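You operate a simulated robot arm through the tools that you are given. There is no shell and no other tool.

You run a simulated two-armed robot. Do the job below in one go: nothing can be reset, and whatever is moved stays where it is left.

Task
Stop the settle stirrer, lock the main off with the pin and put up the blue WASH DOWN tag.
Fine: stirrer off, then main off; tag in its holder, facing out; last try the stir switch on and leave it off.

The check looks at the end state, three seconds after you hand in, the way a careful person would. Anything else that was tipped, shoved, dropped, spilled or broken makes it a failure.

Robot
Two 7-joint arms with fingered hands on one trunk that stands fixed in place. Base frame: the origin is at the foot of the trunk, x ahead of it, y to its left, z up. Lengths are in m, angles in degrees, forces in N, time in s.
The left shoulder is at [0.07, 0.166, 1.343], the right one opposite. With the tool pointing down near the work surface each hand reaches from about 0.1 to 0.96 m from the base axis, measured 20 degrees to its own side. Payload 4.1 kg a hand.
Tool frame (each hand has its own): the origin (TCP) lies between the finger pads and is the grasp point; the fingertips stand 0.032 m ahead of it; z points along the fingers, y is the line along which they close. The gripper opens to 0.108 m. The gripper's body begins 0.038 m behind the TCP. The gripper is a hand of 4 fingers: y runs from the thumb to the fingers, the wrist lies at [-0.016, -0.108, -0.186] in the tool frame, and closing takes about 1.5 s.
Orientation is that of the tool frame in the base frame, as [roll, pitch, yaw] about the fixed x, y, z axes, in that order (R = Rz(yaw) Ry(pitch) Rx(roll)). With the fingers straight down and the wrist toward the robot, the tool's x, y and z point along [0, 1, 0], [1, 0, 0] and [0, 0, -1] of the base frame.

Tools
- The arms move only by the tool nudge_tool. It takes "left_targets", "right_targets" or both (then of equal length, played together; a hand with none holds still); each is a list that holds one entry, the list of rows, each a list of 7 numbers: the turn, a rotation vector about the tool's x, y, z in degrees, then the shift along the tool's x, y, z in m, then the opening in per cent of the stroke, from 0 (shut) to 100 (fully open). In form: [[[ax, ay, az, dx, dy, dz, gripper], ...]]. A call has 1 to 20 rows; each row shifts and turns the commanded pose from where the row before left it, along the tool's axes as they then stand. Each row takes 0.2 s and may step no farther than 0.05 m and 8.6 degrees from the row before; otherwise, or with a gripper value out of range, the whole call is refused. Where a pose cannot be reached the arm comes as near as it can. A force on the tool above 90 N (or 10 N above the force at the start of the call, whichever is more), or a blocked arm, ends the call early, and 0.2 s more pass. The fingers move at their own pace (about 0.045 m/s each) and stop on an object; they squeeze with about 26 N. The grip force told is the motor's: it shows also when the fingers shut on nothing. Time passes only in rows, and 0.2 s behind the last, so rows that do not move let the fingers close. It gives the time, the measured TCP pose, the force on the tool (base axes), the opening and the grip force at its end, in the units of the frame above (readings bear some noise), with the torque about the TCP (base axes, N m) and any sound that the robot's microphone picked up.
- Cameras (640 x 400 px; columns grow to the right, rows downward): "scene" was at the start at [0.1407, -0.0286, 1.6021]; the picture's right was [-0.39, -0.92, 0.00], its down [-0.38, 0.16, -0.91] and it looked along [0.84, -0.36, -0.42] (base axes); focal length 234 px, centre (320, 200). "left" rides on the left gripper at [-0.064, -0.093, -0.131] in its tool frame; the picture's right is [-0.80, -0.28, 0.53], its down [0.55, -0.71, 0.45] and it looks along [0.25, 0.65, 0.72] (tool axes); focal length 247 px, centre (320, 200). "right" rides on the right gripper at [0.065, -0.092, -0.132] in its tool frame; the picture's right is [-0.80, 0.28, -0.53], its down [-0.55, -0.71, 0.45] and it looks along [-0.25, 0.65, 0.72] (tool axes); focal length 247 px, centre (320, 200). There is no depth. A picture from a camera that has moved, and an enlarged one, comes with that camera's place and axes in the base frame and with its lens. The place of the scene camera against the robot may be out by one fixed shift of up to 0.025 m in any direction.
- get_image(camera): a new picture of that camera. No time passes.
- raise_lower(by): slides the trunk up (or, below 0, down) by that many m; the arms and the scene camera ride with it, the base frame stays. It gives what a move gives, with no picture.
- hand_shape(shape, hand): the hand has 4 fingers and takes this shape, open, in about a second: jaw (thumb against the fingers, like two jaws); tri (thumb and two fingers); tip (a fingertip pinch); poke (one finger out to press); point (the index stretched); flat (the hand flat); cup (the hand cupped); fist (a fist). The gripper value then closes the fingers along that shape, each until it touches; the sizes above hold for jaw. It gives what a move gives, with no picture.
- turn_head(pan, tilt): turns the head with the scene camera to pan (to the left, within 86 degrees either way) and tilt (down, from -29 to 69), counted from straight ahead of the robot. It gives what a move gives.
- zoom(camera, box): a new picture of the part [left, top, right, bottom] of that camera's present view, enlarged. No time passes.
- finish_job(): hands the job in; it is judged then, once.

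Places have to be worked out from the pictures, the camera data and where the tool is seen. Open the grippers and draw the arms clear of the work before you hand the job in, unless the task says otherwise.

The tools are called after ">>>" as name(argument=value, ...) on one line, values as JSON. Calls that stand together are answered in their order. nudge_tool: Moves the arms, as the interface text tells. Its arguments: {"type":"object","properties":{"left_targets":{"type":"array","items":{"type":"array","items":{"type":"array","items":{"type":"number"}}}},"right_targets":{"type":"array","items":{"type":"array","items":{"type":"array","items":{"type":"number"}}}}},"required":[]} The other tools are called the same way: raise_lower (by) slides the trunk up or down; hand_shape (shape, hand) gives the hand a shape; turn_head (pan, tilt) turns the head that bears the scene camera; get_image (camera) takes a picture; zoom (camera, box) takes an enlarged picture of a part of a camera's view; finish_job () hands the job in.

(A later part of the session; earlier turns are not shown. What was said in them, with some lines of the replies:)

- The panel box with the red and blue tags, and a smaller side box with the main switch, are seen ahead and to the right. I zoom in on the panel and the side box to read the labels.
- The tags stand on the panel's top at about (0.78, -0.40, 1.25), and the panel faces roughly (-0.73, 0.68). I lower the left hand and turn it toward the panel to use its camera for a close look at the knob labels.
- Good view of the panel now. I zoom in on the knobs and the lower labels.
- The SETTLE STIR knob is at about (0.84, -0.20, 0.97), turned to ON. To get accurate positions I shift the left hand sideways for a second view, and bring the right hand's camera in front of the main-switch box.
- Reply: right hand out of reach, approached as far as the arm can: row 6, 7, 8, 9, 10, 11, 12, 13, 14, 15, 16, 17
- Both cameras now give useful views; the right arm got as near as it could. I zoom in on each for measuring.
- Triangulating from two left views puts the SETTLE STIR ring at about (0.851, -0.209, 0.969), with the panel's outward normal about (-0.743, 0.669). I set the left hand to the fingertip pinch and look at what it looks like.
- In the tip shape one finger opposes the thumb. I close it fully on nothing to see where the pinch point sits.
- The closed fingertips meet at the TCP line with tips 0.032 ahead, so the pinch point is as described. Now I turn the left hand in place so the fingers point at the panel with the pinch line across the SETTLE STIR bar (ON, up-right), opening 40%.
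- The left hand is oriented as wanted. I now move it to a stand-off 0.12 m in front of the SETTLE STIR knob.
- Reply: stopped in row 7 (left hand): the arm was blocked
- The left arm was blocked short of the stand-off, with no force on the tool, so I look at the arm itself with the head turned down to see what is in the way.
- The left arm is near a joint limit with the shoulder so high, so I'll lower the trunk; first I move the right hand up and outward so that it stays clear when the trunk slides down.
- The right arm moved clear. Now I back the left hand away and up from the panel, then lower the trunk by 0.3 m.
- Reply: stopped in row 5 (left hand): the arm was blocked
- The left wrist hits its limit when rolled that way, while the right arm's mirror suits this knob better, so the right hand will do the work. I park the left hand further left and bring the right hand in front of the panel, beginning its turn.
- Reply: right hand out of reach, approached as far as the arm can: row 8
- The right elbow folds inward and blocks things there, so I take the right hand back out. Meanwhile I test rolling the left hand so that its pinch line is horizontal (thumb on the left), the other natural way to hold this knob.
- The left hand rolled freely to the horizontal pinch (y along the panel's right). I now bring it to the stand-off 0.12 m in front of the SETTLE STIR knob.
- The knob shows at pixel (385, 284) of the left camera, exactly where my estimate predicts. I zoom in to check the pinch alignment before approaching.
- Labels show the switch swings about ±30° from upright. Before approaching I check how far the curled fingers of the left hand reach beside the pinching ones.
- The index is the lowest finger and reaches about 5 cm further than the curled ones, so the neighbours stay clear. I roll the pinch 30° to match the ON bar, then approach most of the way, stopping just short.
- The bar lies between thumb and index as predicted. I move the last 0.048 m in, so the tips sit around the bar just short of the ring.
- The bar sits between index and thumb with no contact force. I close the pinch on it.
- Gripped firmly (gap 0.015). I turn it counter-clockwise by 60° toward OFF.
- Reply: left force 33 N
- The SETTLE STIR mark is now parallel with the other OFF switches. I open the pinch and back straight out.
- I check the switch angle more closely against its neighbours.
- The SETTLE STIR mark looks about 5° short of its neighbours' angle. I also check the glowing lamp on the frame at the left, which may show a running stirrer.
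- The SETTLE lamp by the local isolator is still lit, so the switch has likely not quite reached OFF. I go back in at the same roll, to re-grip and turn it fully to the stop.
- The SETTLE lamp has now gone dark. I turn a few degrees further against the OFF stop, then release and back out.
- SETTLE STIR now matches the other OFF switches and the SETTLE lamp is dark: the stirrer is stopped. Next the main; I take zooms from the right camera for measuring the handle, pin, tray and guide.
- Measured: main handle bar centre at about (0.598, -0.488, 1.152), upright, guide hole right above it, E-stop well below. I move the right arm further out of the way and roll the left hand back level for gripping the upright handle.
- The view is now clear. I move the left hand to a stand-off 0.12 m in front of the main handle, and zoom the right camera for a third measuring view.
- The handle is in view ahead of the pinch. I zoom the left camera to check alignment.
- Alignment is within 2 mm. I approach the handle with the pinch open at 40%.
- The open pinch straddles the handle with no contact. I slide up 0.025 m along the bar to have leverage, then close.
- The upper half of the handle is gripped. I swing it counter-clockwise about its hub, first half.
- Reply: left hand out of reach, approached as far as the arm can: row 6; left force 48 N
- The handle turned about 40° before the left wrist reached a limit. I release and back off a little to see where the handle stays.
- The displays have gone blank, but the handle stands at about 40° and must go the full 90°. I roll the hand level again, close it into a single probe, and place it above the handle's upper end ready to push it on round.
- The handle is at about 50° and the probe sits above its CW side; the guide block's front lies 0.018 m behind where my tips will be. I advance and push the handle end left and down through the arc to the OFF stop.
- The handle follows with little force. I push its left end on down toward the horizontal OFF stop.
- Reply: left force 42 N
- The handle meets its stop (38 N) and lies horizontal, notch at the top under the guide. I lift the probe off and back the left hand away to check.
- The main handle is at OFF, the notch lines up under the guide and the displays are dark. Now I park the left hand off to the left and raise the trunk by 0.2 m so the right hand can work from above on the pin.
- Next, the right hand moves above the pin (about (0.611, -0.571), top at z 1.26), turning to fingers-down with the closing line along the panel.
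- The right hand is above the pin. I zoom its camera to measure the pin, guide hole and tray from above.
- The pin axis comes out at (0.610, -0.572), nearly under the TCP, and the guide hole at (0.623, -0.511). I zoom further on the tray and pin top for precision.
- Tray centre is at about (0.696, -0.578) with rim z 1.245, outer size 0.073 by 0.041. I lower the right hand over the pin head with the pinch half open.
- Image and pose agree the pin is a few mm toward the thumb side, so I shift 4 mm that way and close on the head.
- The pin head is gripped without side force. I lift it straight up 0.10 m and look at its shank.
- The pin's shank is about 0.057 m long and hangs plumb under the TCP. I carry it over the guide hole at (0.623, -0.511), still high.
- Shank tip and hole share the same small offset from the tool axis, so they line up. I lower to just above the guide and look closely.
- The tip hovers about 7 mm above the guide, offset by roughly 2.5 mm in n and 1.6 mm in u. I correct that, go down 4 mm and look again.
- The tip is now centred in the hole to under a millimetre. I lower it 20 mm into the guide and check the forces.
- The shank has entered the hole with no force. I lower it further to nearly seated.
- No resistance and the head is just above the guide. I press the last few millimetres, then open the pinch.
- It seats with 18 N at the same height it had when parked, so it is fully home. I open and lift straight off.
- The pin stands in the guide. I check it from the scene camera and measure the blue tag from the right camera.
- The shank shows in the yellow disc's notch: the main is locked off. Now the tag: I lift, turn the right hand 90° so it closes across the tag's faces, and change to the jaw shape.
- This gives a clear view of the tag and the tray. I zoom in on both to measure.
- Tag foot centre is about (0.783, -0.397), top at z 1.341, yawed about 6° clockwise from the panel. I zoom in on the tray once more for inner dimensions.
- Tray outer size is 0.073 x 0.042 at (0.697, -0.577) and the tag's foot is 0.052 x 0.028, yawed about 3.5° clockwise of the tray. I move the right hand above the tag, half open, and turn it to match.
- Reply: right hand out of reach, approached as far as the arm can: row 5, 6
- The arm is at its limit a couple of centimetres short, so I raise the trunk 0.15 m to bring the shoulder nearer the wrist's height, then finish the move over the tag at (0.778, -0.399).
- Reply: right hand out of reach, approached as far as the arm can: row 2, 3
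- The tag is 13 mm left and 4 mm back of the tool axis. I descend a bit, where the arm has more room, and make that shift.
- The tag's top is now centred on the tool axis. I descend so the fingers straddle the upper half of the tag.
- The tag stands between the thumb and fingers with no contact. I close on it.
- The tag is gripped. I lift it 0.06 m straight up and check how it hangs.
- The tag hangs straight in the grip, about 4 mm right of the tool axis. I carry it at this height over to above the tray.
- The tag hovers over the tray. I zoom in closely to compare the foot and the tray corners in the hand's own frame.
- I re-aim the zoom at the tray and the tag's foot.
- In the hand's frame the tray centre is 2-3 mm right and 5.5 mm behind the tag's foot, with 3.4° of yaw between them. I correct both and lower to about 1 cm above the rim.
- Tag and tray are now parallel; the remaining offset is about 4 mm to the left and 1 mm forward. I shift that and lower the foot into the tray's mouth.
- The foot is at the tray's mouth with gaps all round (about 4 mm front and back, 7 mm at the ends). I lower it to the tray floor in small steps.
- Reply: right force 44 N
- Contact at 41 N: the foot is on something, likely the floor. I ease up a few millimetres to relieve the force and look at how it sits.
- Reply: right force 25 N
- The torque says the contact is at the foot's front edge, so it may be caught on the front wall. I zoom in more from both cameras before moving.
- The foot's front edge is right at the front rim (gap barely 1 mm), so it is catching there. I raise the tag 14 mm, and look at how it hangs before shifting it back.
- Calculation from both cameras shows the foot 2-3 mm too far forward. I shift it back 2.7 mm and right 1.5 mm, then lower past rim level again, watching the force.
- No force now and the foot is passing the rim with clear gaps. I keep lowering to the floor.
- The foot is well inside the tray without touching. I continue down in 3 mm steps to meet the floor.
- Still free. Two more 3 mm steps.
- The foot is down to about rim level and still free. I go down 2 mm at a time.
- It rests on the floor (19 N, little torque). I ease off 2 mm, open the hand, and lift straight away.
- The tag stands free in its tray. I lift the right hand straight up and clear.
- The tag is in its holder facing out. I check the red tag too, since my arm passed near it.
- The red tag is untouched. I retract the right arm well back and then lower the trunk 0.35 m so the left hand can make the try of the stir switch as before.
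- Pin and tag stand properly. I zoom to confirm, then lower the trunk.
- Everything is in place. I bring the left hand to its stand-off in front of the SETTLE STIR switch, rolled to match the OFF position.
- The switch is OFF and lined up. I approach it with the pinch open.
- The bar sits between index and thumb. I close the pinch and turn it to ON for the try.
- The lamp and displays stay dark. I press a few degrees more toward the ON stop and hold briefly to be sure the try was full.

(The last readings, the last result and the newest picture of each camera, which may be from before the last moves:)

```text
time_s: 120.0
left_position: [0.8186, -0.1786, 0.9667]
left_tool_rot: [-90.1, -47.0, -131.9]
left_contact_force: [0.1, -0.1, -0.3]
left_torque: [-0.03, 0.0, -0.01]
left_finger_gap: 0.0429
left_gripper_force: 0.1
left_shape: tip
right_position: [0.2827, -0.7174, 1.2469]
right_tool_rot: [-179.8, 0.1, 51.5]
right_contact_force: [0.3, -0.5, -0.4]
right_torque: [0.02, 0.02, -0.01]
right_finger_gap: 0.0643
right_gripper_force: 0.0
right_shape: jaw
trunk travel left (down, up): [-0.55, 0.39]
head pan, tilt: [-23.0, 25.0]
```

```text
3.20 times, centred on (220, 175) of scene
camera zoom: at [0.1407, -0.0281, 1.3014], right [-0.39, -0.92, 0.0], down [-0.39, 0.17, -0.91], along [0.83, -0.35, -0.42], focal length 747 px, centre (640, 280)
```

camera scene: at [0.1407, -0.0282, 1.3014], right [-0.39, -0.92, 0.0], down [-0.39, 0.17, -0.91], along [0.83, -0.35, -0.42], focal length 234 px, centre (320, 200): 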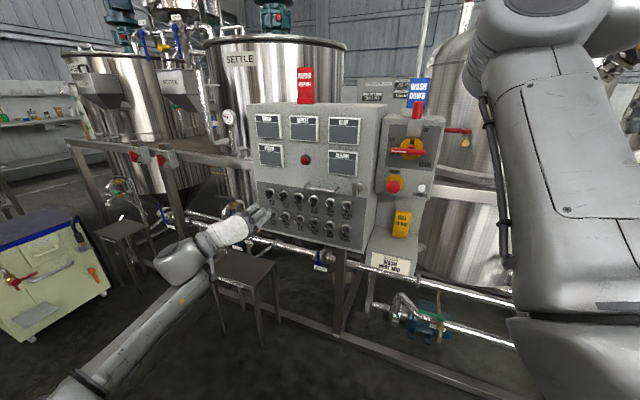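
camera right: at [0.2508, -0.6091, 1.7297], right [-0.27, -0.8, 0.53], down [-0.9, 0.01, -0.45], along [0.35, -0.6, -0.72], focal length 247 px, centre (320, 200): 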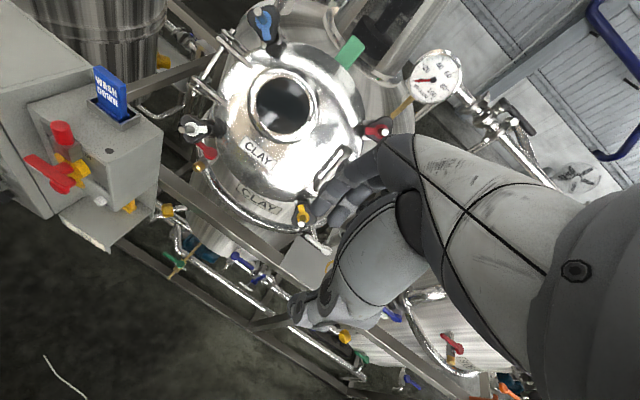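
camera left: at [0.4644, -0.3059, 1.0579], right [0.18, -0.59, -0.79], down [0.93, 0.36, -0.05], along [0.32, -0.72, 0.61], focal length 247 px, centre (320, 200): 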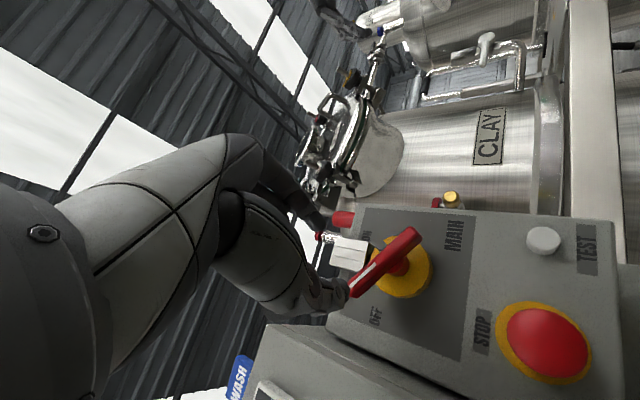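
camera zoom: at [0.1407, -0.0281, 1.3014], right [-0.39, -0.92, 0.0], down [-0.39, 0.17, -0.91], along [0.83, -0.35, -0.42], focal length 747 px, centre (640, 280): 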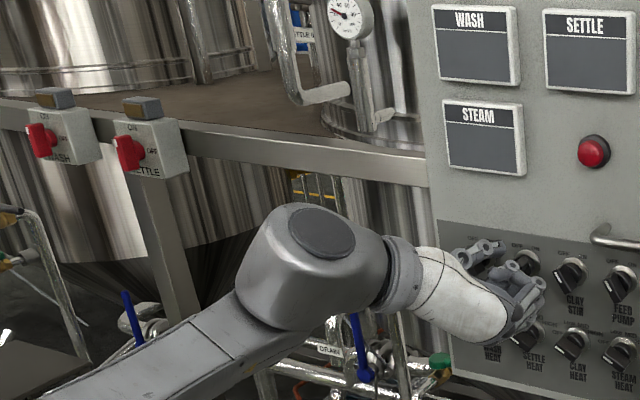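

The switch is fully at ON and nothing starts: lamp and displays dark. I re-align to the bar, close, and turn it back to OFF, past 60° to make sure.

>>> nudge_tool(left_targets=[[[0, 0, -6.5, 0, 0, 0, 40], [0, 0, -6.5, 0, 0, 0, 40], [0, 0, 0, 0, 0, 0, 0], [0, 0, 0, 0, 0, 0, 0], [0, 0, 0, 0, 0, 0, 0], [0, 0, 0, 0, 0, 0, 0], [0, 0, 0, 0, 0, 0, 0], [0, 0, -7.5, 0, 0, 0, 0], [0, 0, -7.5, 0, 0, 0, 0], [0, 0, -7.5, 0, 0, 0, 0], [0, 0, -7.5, 0, 0, 0, 0], [0, 0, -7.5, 0, 0, 0, 0], [0, 0, -7.5, 0, 0, 0, 0], [0, 0, -7.5, 0, 0, 0, 0], [0, 0, -7.5, 0, 0, 0, 0], [0, 0, -5, 0, 0, 0, 0], [0, 0, -4, 0, 0, 0, 0], [0, 0, 0, 0, 0, 0, 0]]])

>>> zoom(camera="left", box=[250, 180, 410, 320])

```text
time_s: 123.8
left_position: [0.8178, -0.1784, 0.9691]
left_tool_rot: [90.0, -51.0, 47.9]
left_contact_force: [-8.5, 3.5, -2.0]
left_torque: [0.02, -0.18, -0.43]
left_finger_gap: 0.0087
left_gripper_force: 26.1
left_shape: tip
right_position: [0.2813, -0.718, 1.2476]
right_tool_rot: [-179.9, 0.0, 51.5]
right_contact_force: [-0.1, 0.3, 0.9]
right_torque: [0.0, -0.01, 0.0]
right_finger_gap: 0.0646
right_gripper_force: 0.1
right_shape: jaw
trunk travel left (down, up): [-0.55, 0.39]
head pan, tilt: [-23.0, 25.0]
```

```text
2.86 times, centred on (330, 250) of left
camera zoom: at [0.7417, -0.0675, 0.8596], right [0.21, -0.57, -0.8], down [0.93, 0.36, -0.02], along [0.3, -0.74, 0.6], focal length 706 px, centre (291, 57)
```

zoom: 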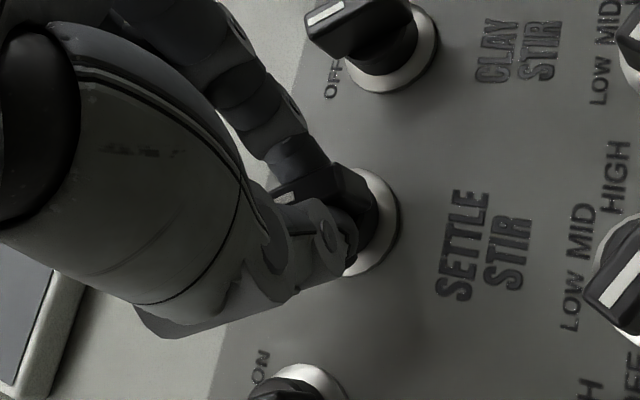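

It turned with the hand. I open, back straight out, and check the switch angle against its neighbours.

>>> nudge_tool(left_targets=[[[0, 0, 0, 0, 0, 0, 40], [0, 0, 0, 0, 0, 0, 40], [0, 0, 0, 0, 0, 0, 40], [0, 0, 0, 0, 0, 0, 40], [0, 0, 0, 0, 0, -0.02, 40], [0, 0, 0, 0, 0, -0.04, 40], [0, 0, 0, 0, 0, -0.04, 40], [0, 0, 0, 0, 0, -0.04, 40], [0, 0, 0, 0, 0, -0.04, 40], [0, 0, 0, 0, 0, 0, 40]]])

>>> zoom(camera="scene", box=[255, 175, 335, 225])

>>> zoom(camera="left", box=[340, 170, 500, 320])

>>> get_image(camera="scene")

```text
time_s: 126.0
left_position: [0.6858, -0.0566, 0.9663]
left_tool_rot: [90.0, -51.0, 48.0]
left_contact_force: [-0.8, -0.8, 0.0]
left_torque: [-0.05, 0.0, -0.04]
left_finger_gap: 0.0429
left_gripper_force: 0.2
left_shape: tip
right_position: [0.2816, -0.7198, 1.2457]
right_tool_rot: [-179.8, 0.0, 51.4]
right_contact_force: [-0.3, -0.6, -0.1]
right_torque: [0.02, 0.01, 0.04]
right_finger_gap: 0.0644
right_gripper_force: 0.0
right_shape: jaw
trunk travel left (down, up): [-0.55, 0.39]
head pan, tilt: [-23.0, 25.0]
```

```text
8.00 times, centred on (295, 200) of scene
camera zoom: at [0.1412, -0.0291, 1.3013], right [-0.39, -0.92, 0.0], down [-0.39, 0.17, -0.91], along [0.83, -0.35, -0.42], focal length 1869 px, centre (520, 200)
```

zoom: 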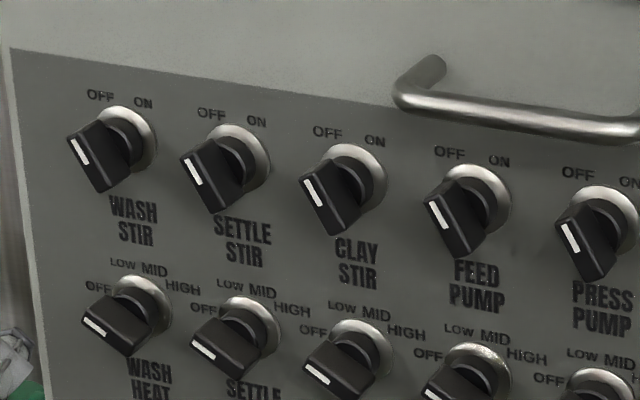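

```text
2.67 times, centred on (420, 245) of left
camera zoom: at [0.6089, 0.0544, 0.8579], right [0.21, -0.56, -0.8], down [0.93, 0.36, -0.02], along [0.3, -0.74, 0.6], focal length 659 px, centre (53, 80)
```

zoom: 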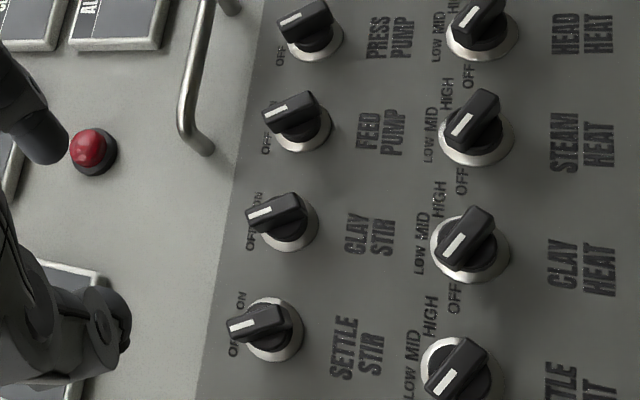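

```text
taken
camera scene: at [0.1412, -0.0291, 1.3013], right [-0.39, -0.92, 0.0], down [-0.39, 0.17, -0.91], along [0.83, -0.35, -0.42], focal length 234 px, centre (320, 200)
```

scene: 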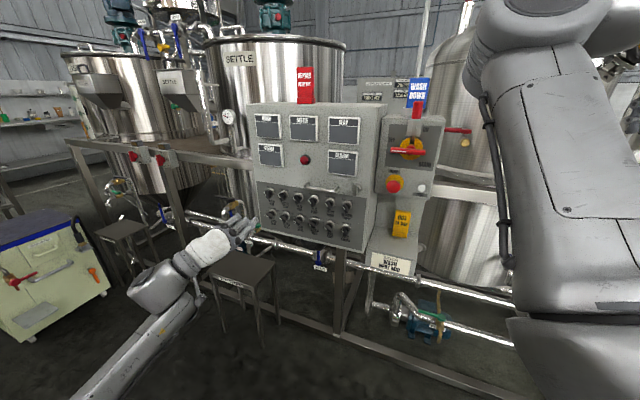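

SETTLE STIR is back at OFF like its neighbours. I draw the left arm well clear, open both hands, and take a last look at everything.

>>> nudge_tool(left_targets=[[[0, 0, 0, 0.0262, -0.0324, -0.025, 60], [0, 0, 0, 0.0262, -0.0324, -0.025, 80], [0, 0, 0, 0.0262, -0.0324, -0.025, 100], [0, 0, 0, 0.0262, -0.0324, -0.025, 100], [0, 0, 0, 0.0262, -0.0324, -0.025, 100], [0, 0, 0, 0.0262, -0.0324, -0.025, 100], [0, 0, 0, 0, 0, 0, 100]]], right_targets=[[[0, 0, 0, 0, 0, 0, 100], [0, 0, 0, 0, 0, 0, 100], [0, 0, 0, 0, 0, 0, 100], [0, 0, 0, 0, 0, 0, 100], [0, 0, 0, 0, 0, 0, 100], [0, 0, 0, 0, 0, 0, 100], [0, 0, 0, 0, 0, 0, 100]]])

>>> get_image(camera="scene")

>>> zoom(camera="scene", box=[370, 70, 460, 200])

>>> zoom(camera="scene", box=[240, 60, 380, 250])

>>> get_image(camera="right")

>>> zoom(camera="scene", box=[100, 120, 260, 220])

```text
time_s: 127.6
left_position: [0.7413, 0.2274, 0.9673]
left_tool_rot: [90.2, -50.9, 47.8]
left_contact_force: [-0.3, 0.7, 0.7]
left_torque: [0.01, 0.03, 0.04]
left_finger_gap: 0.108
left_gripper_force: 0.2
left_shape: tip
right_position: [0.2831, -0.7183, 1.2471]
right_tool_rot: [-179.9, 0.0, 51.4]
right_contact_force: [0.4, 0.3, -0.4]
right_torque: [0.02, 0.02, 0.01]
right_finger_gap: 0.1077
right_gripper_force: 0.1
right_shape: jaw
trunk travel left (down, up): [-0.55, 0.39]
head pan, tilt: [-23.0, 25.0]
```

```text
taken
camera scene: at [0.1406, -0.0287, 1.3014], right [-0.39, -0.92, 0.0], down [-0.39, 0.17, -0.91], along [0.83, -0.35, -0.42], focal length 234 px, centre (320, 200)
```

scene: 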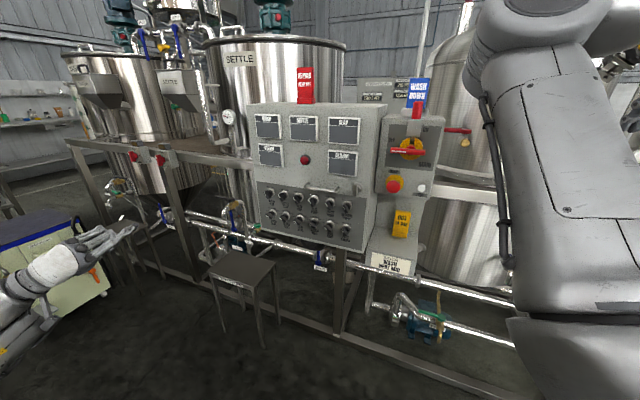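

```text
3.08 times, centred on (415, 135) of scene
camera zoom: at [0.1406, -0.0287, 1.3014], right [-0.39, -0.92, 0.0], down [-0.39, 0.17, -0.91], along [0.83, -0.35, -0.42], focal length 719 px, centre (28, 400)
```

zoom: 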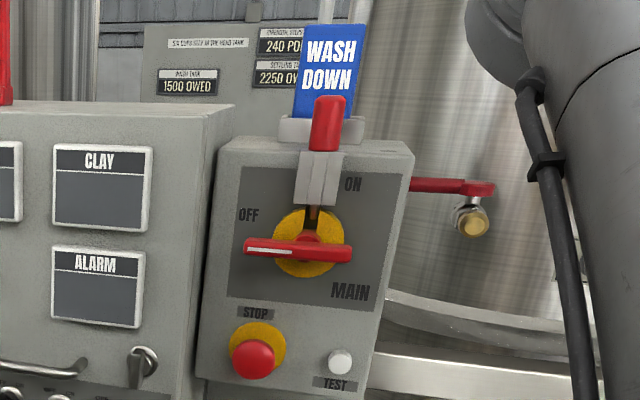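

```text
2.11 times, centred on (310, 155) of scene
camera zoom: at [0.1406, -0.0287, 1.3014], right [-0.39, -0.92, 0.0], down [-0.39, 0.17, -0.91], along [0.83, -0.35, -0.42], focal length 492 px, centre (341, 295)
```

zoom: 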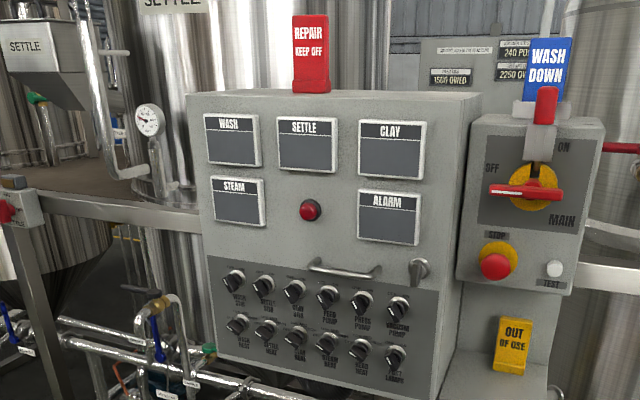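

```text
taken
camera right: at [0.2505, -0.6103, 1.3791], right [-0.28, -0.8, 0.53], down [-0.9, 0.01, -0.45], along [0.35, -0.6, -0.72], focal length 247 px, centre (320, 200)
```

right: 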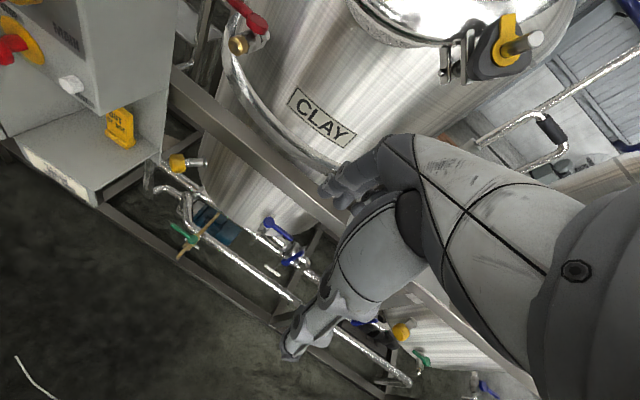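

```text
4.00 times, centred on (180, 170) of scene
camera zoom: at [0.1406, -0.0287, 1.3014], right [-0.39, -0.92, 0.0], down [-0.39, 0.17, -0.91], along [0.83, -0.35, -0.42], focal length 934 px, centre (880, 320)
```

zoom: 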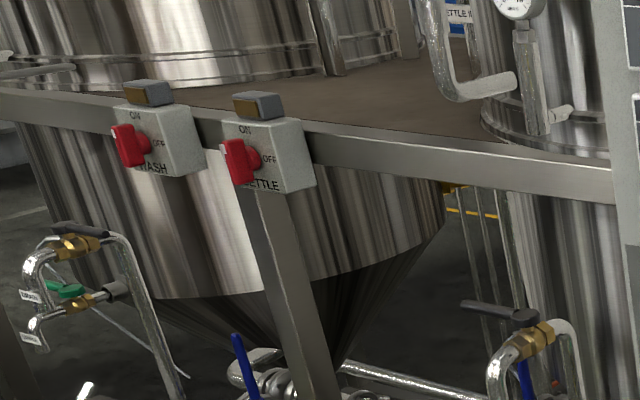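

The end state checks out:
- **Stirrer:** SETTLE STIR is OFF and its lamp is dark.
- **Main:** it is OFF with the pin through the guide into the notch.
- **Tag:** the blue WASH DOWN tag stands in its holder, facing out.
- **Try:** the stir switch was tried ON, nothing started, and it is back at OFF.

Both hands are open and clear, so I hand the job in.

>>> finish_job()

```text
The job is handed in.
```

The settle stirrer is stopped, the main is locked off with the pin, and the blue WASH DOWN tag is up. I handed the job in; no result from the check came back.

- **Stirrer:** I turned SETTLE STIR to OFF before touching the main. It first stopped about 5° short, so I turned it on to the stop. The SETTLE lamp on the tank's local switch then went dark.
- **Main:** the handle is at OFF and the panel displays are dark. The left wrist ran out of travel partway, so I finished the turn by pushing the handle to its stop. The pin is fully seated in the guide and goes into the notch.
- **Tag:** it stands on the floor of its holder, facing out. The first try at lowering it caught the front rim. I lifted it, moved it back a few millimetres and set it down again.
- **Try:** I turned the stir switch fully to ON after locking off. The lamp and displays stayed dark, and I turned it back to OFF.

The red REPAIR tag, the emergency stop, the OUT OF USE tag and the other panel switches looked undisturbed in the last pictures. Both hands are open and clear of the work.
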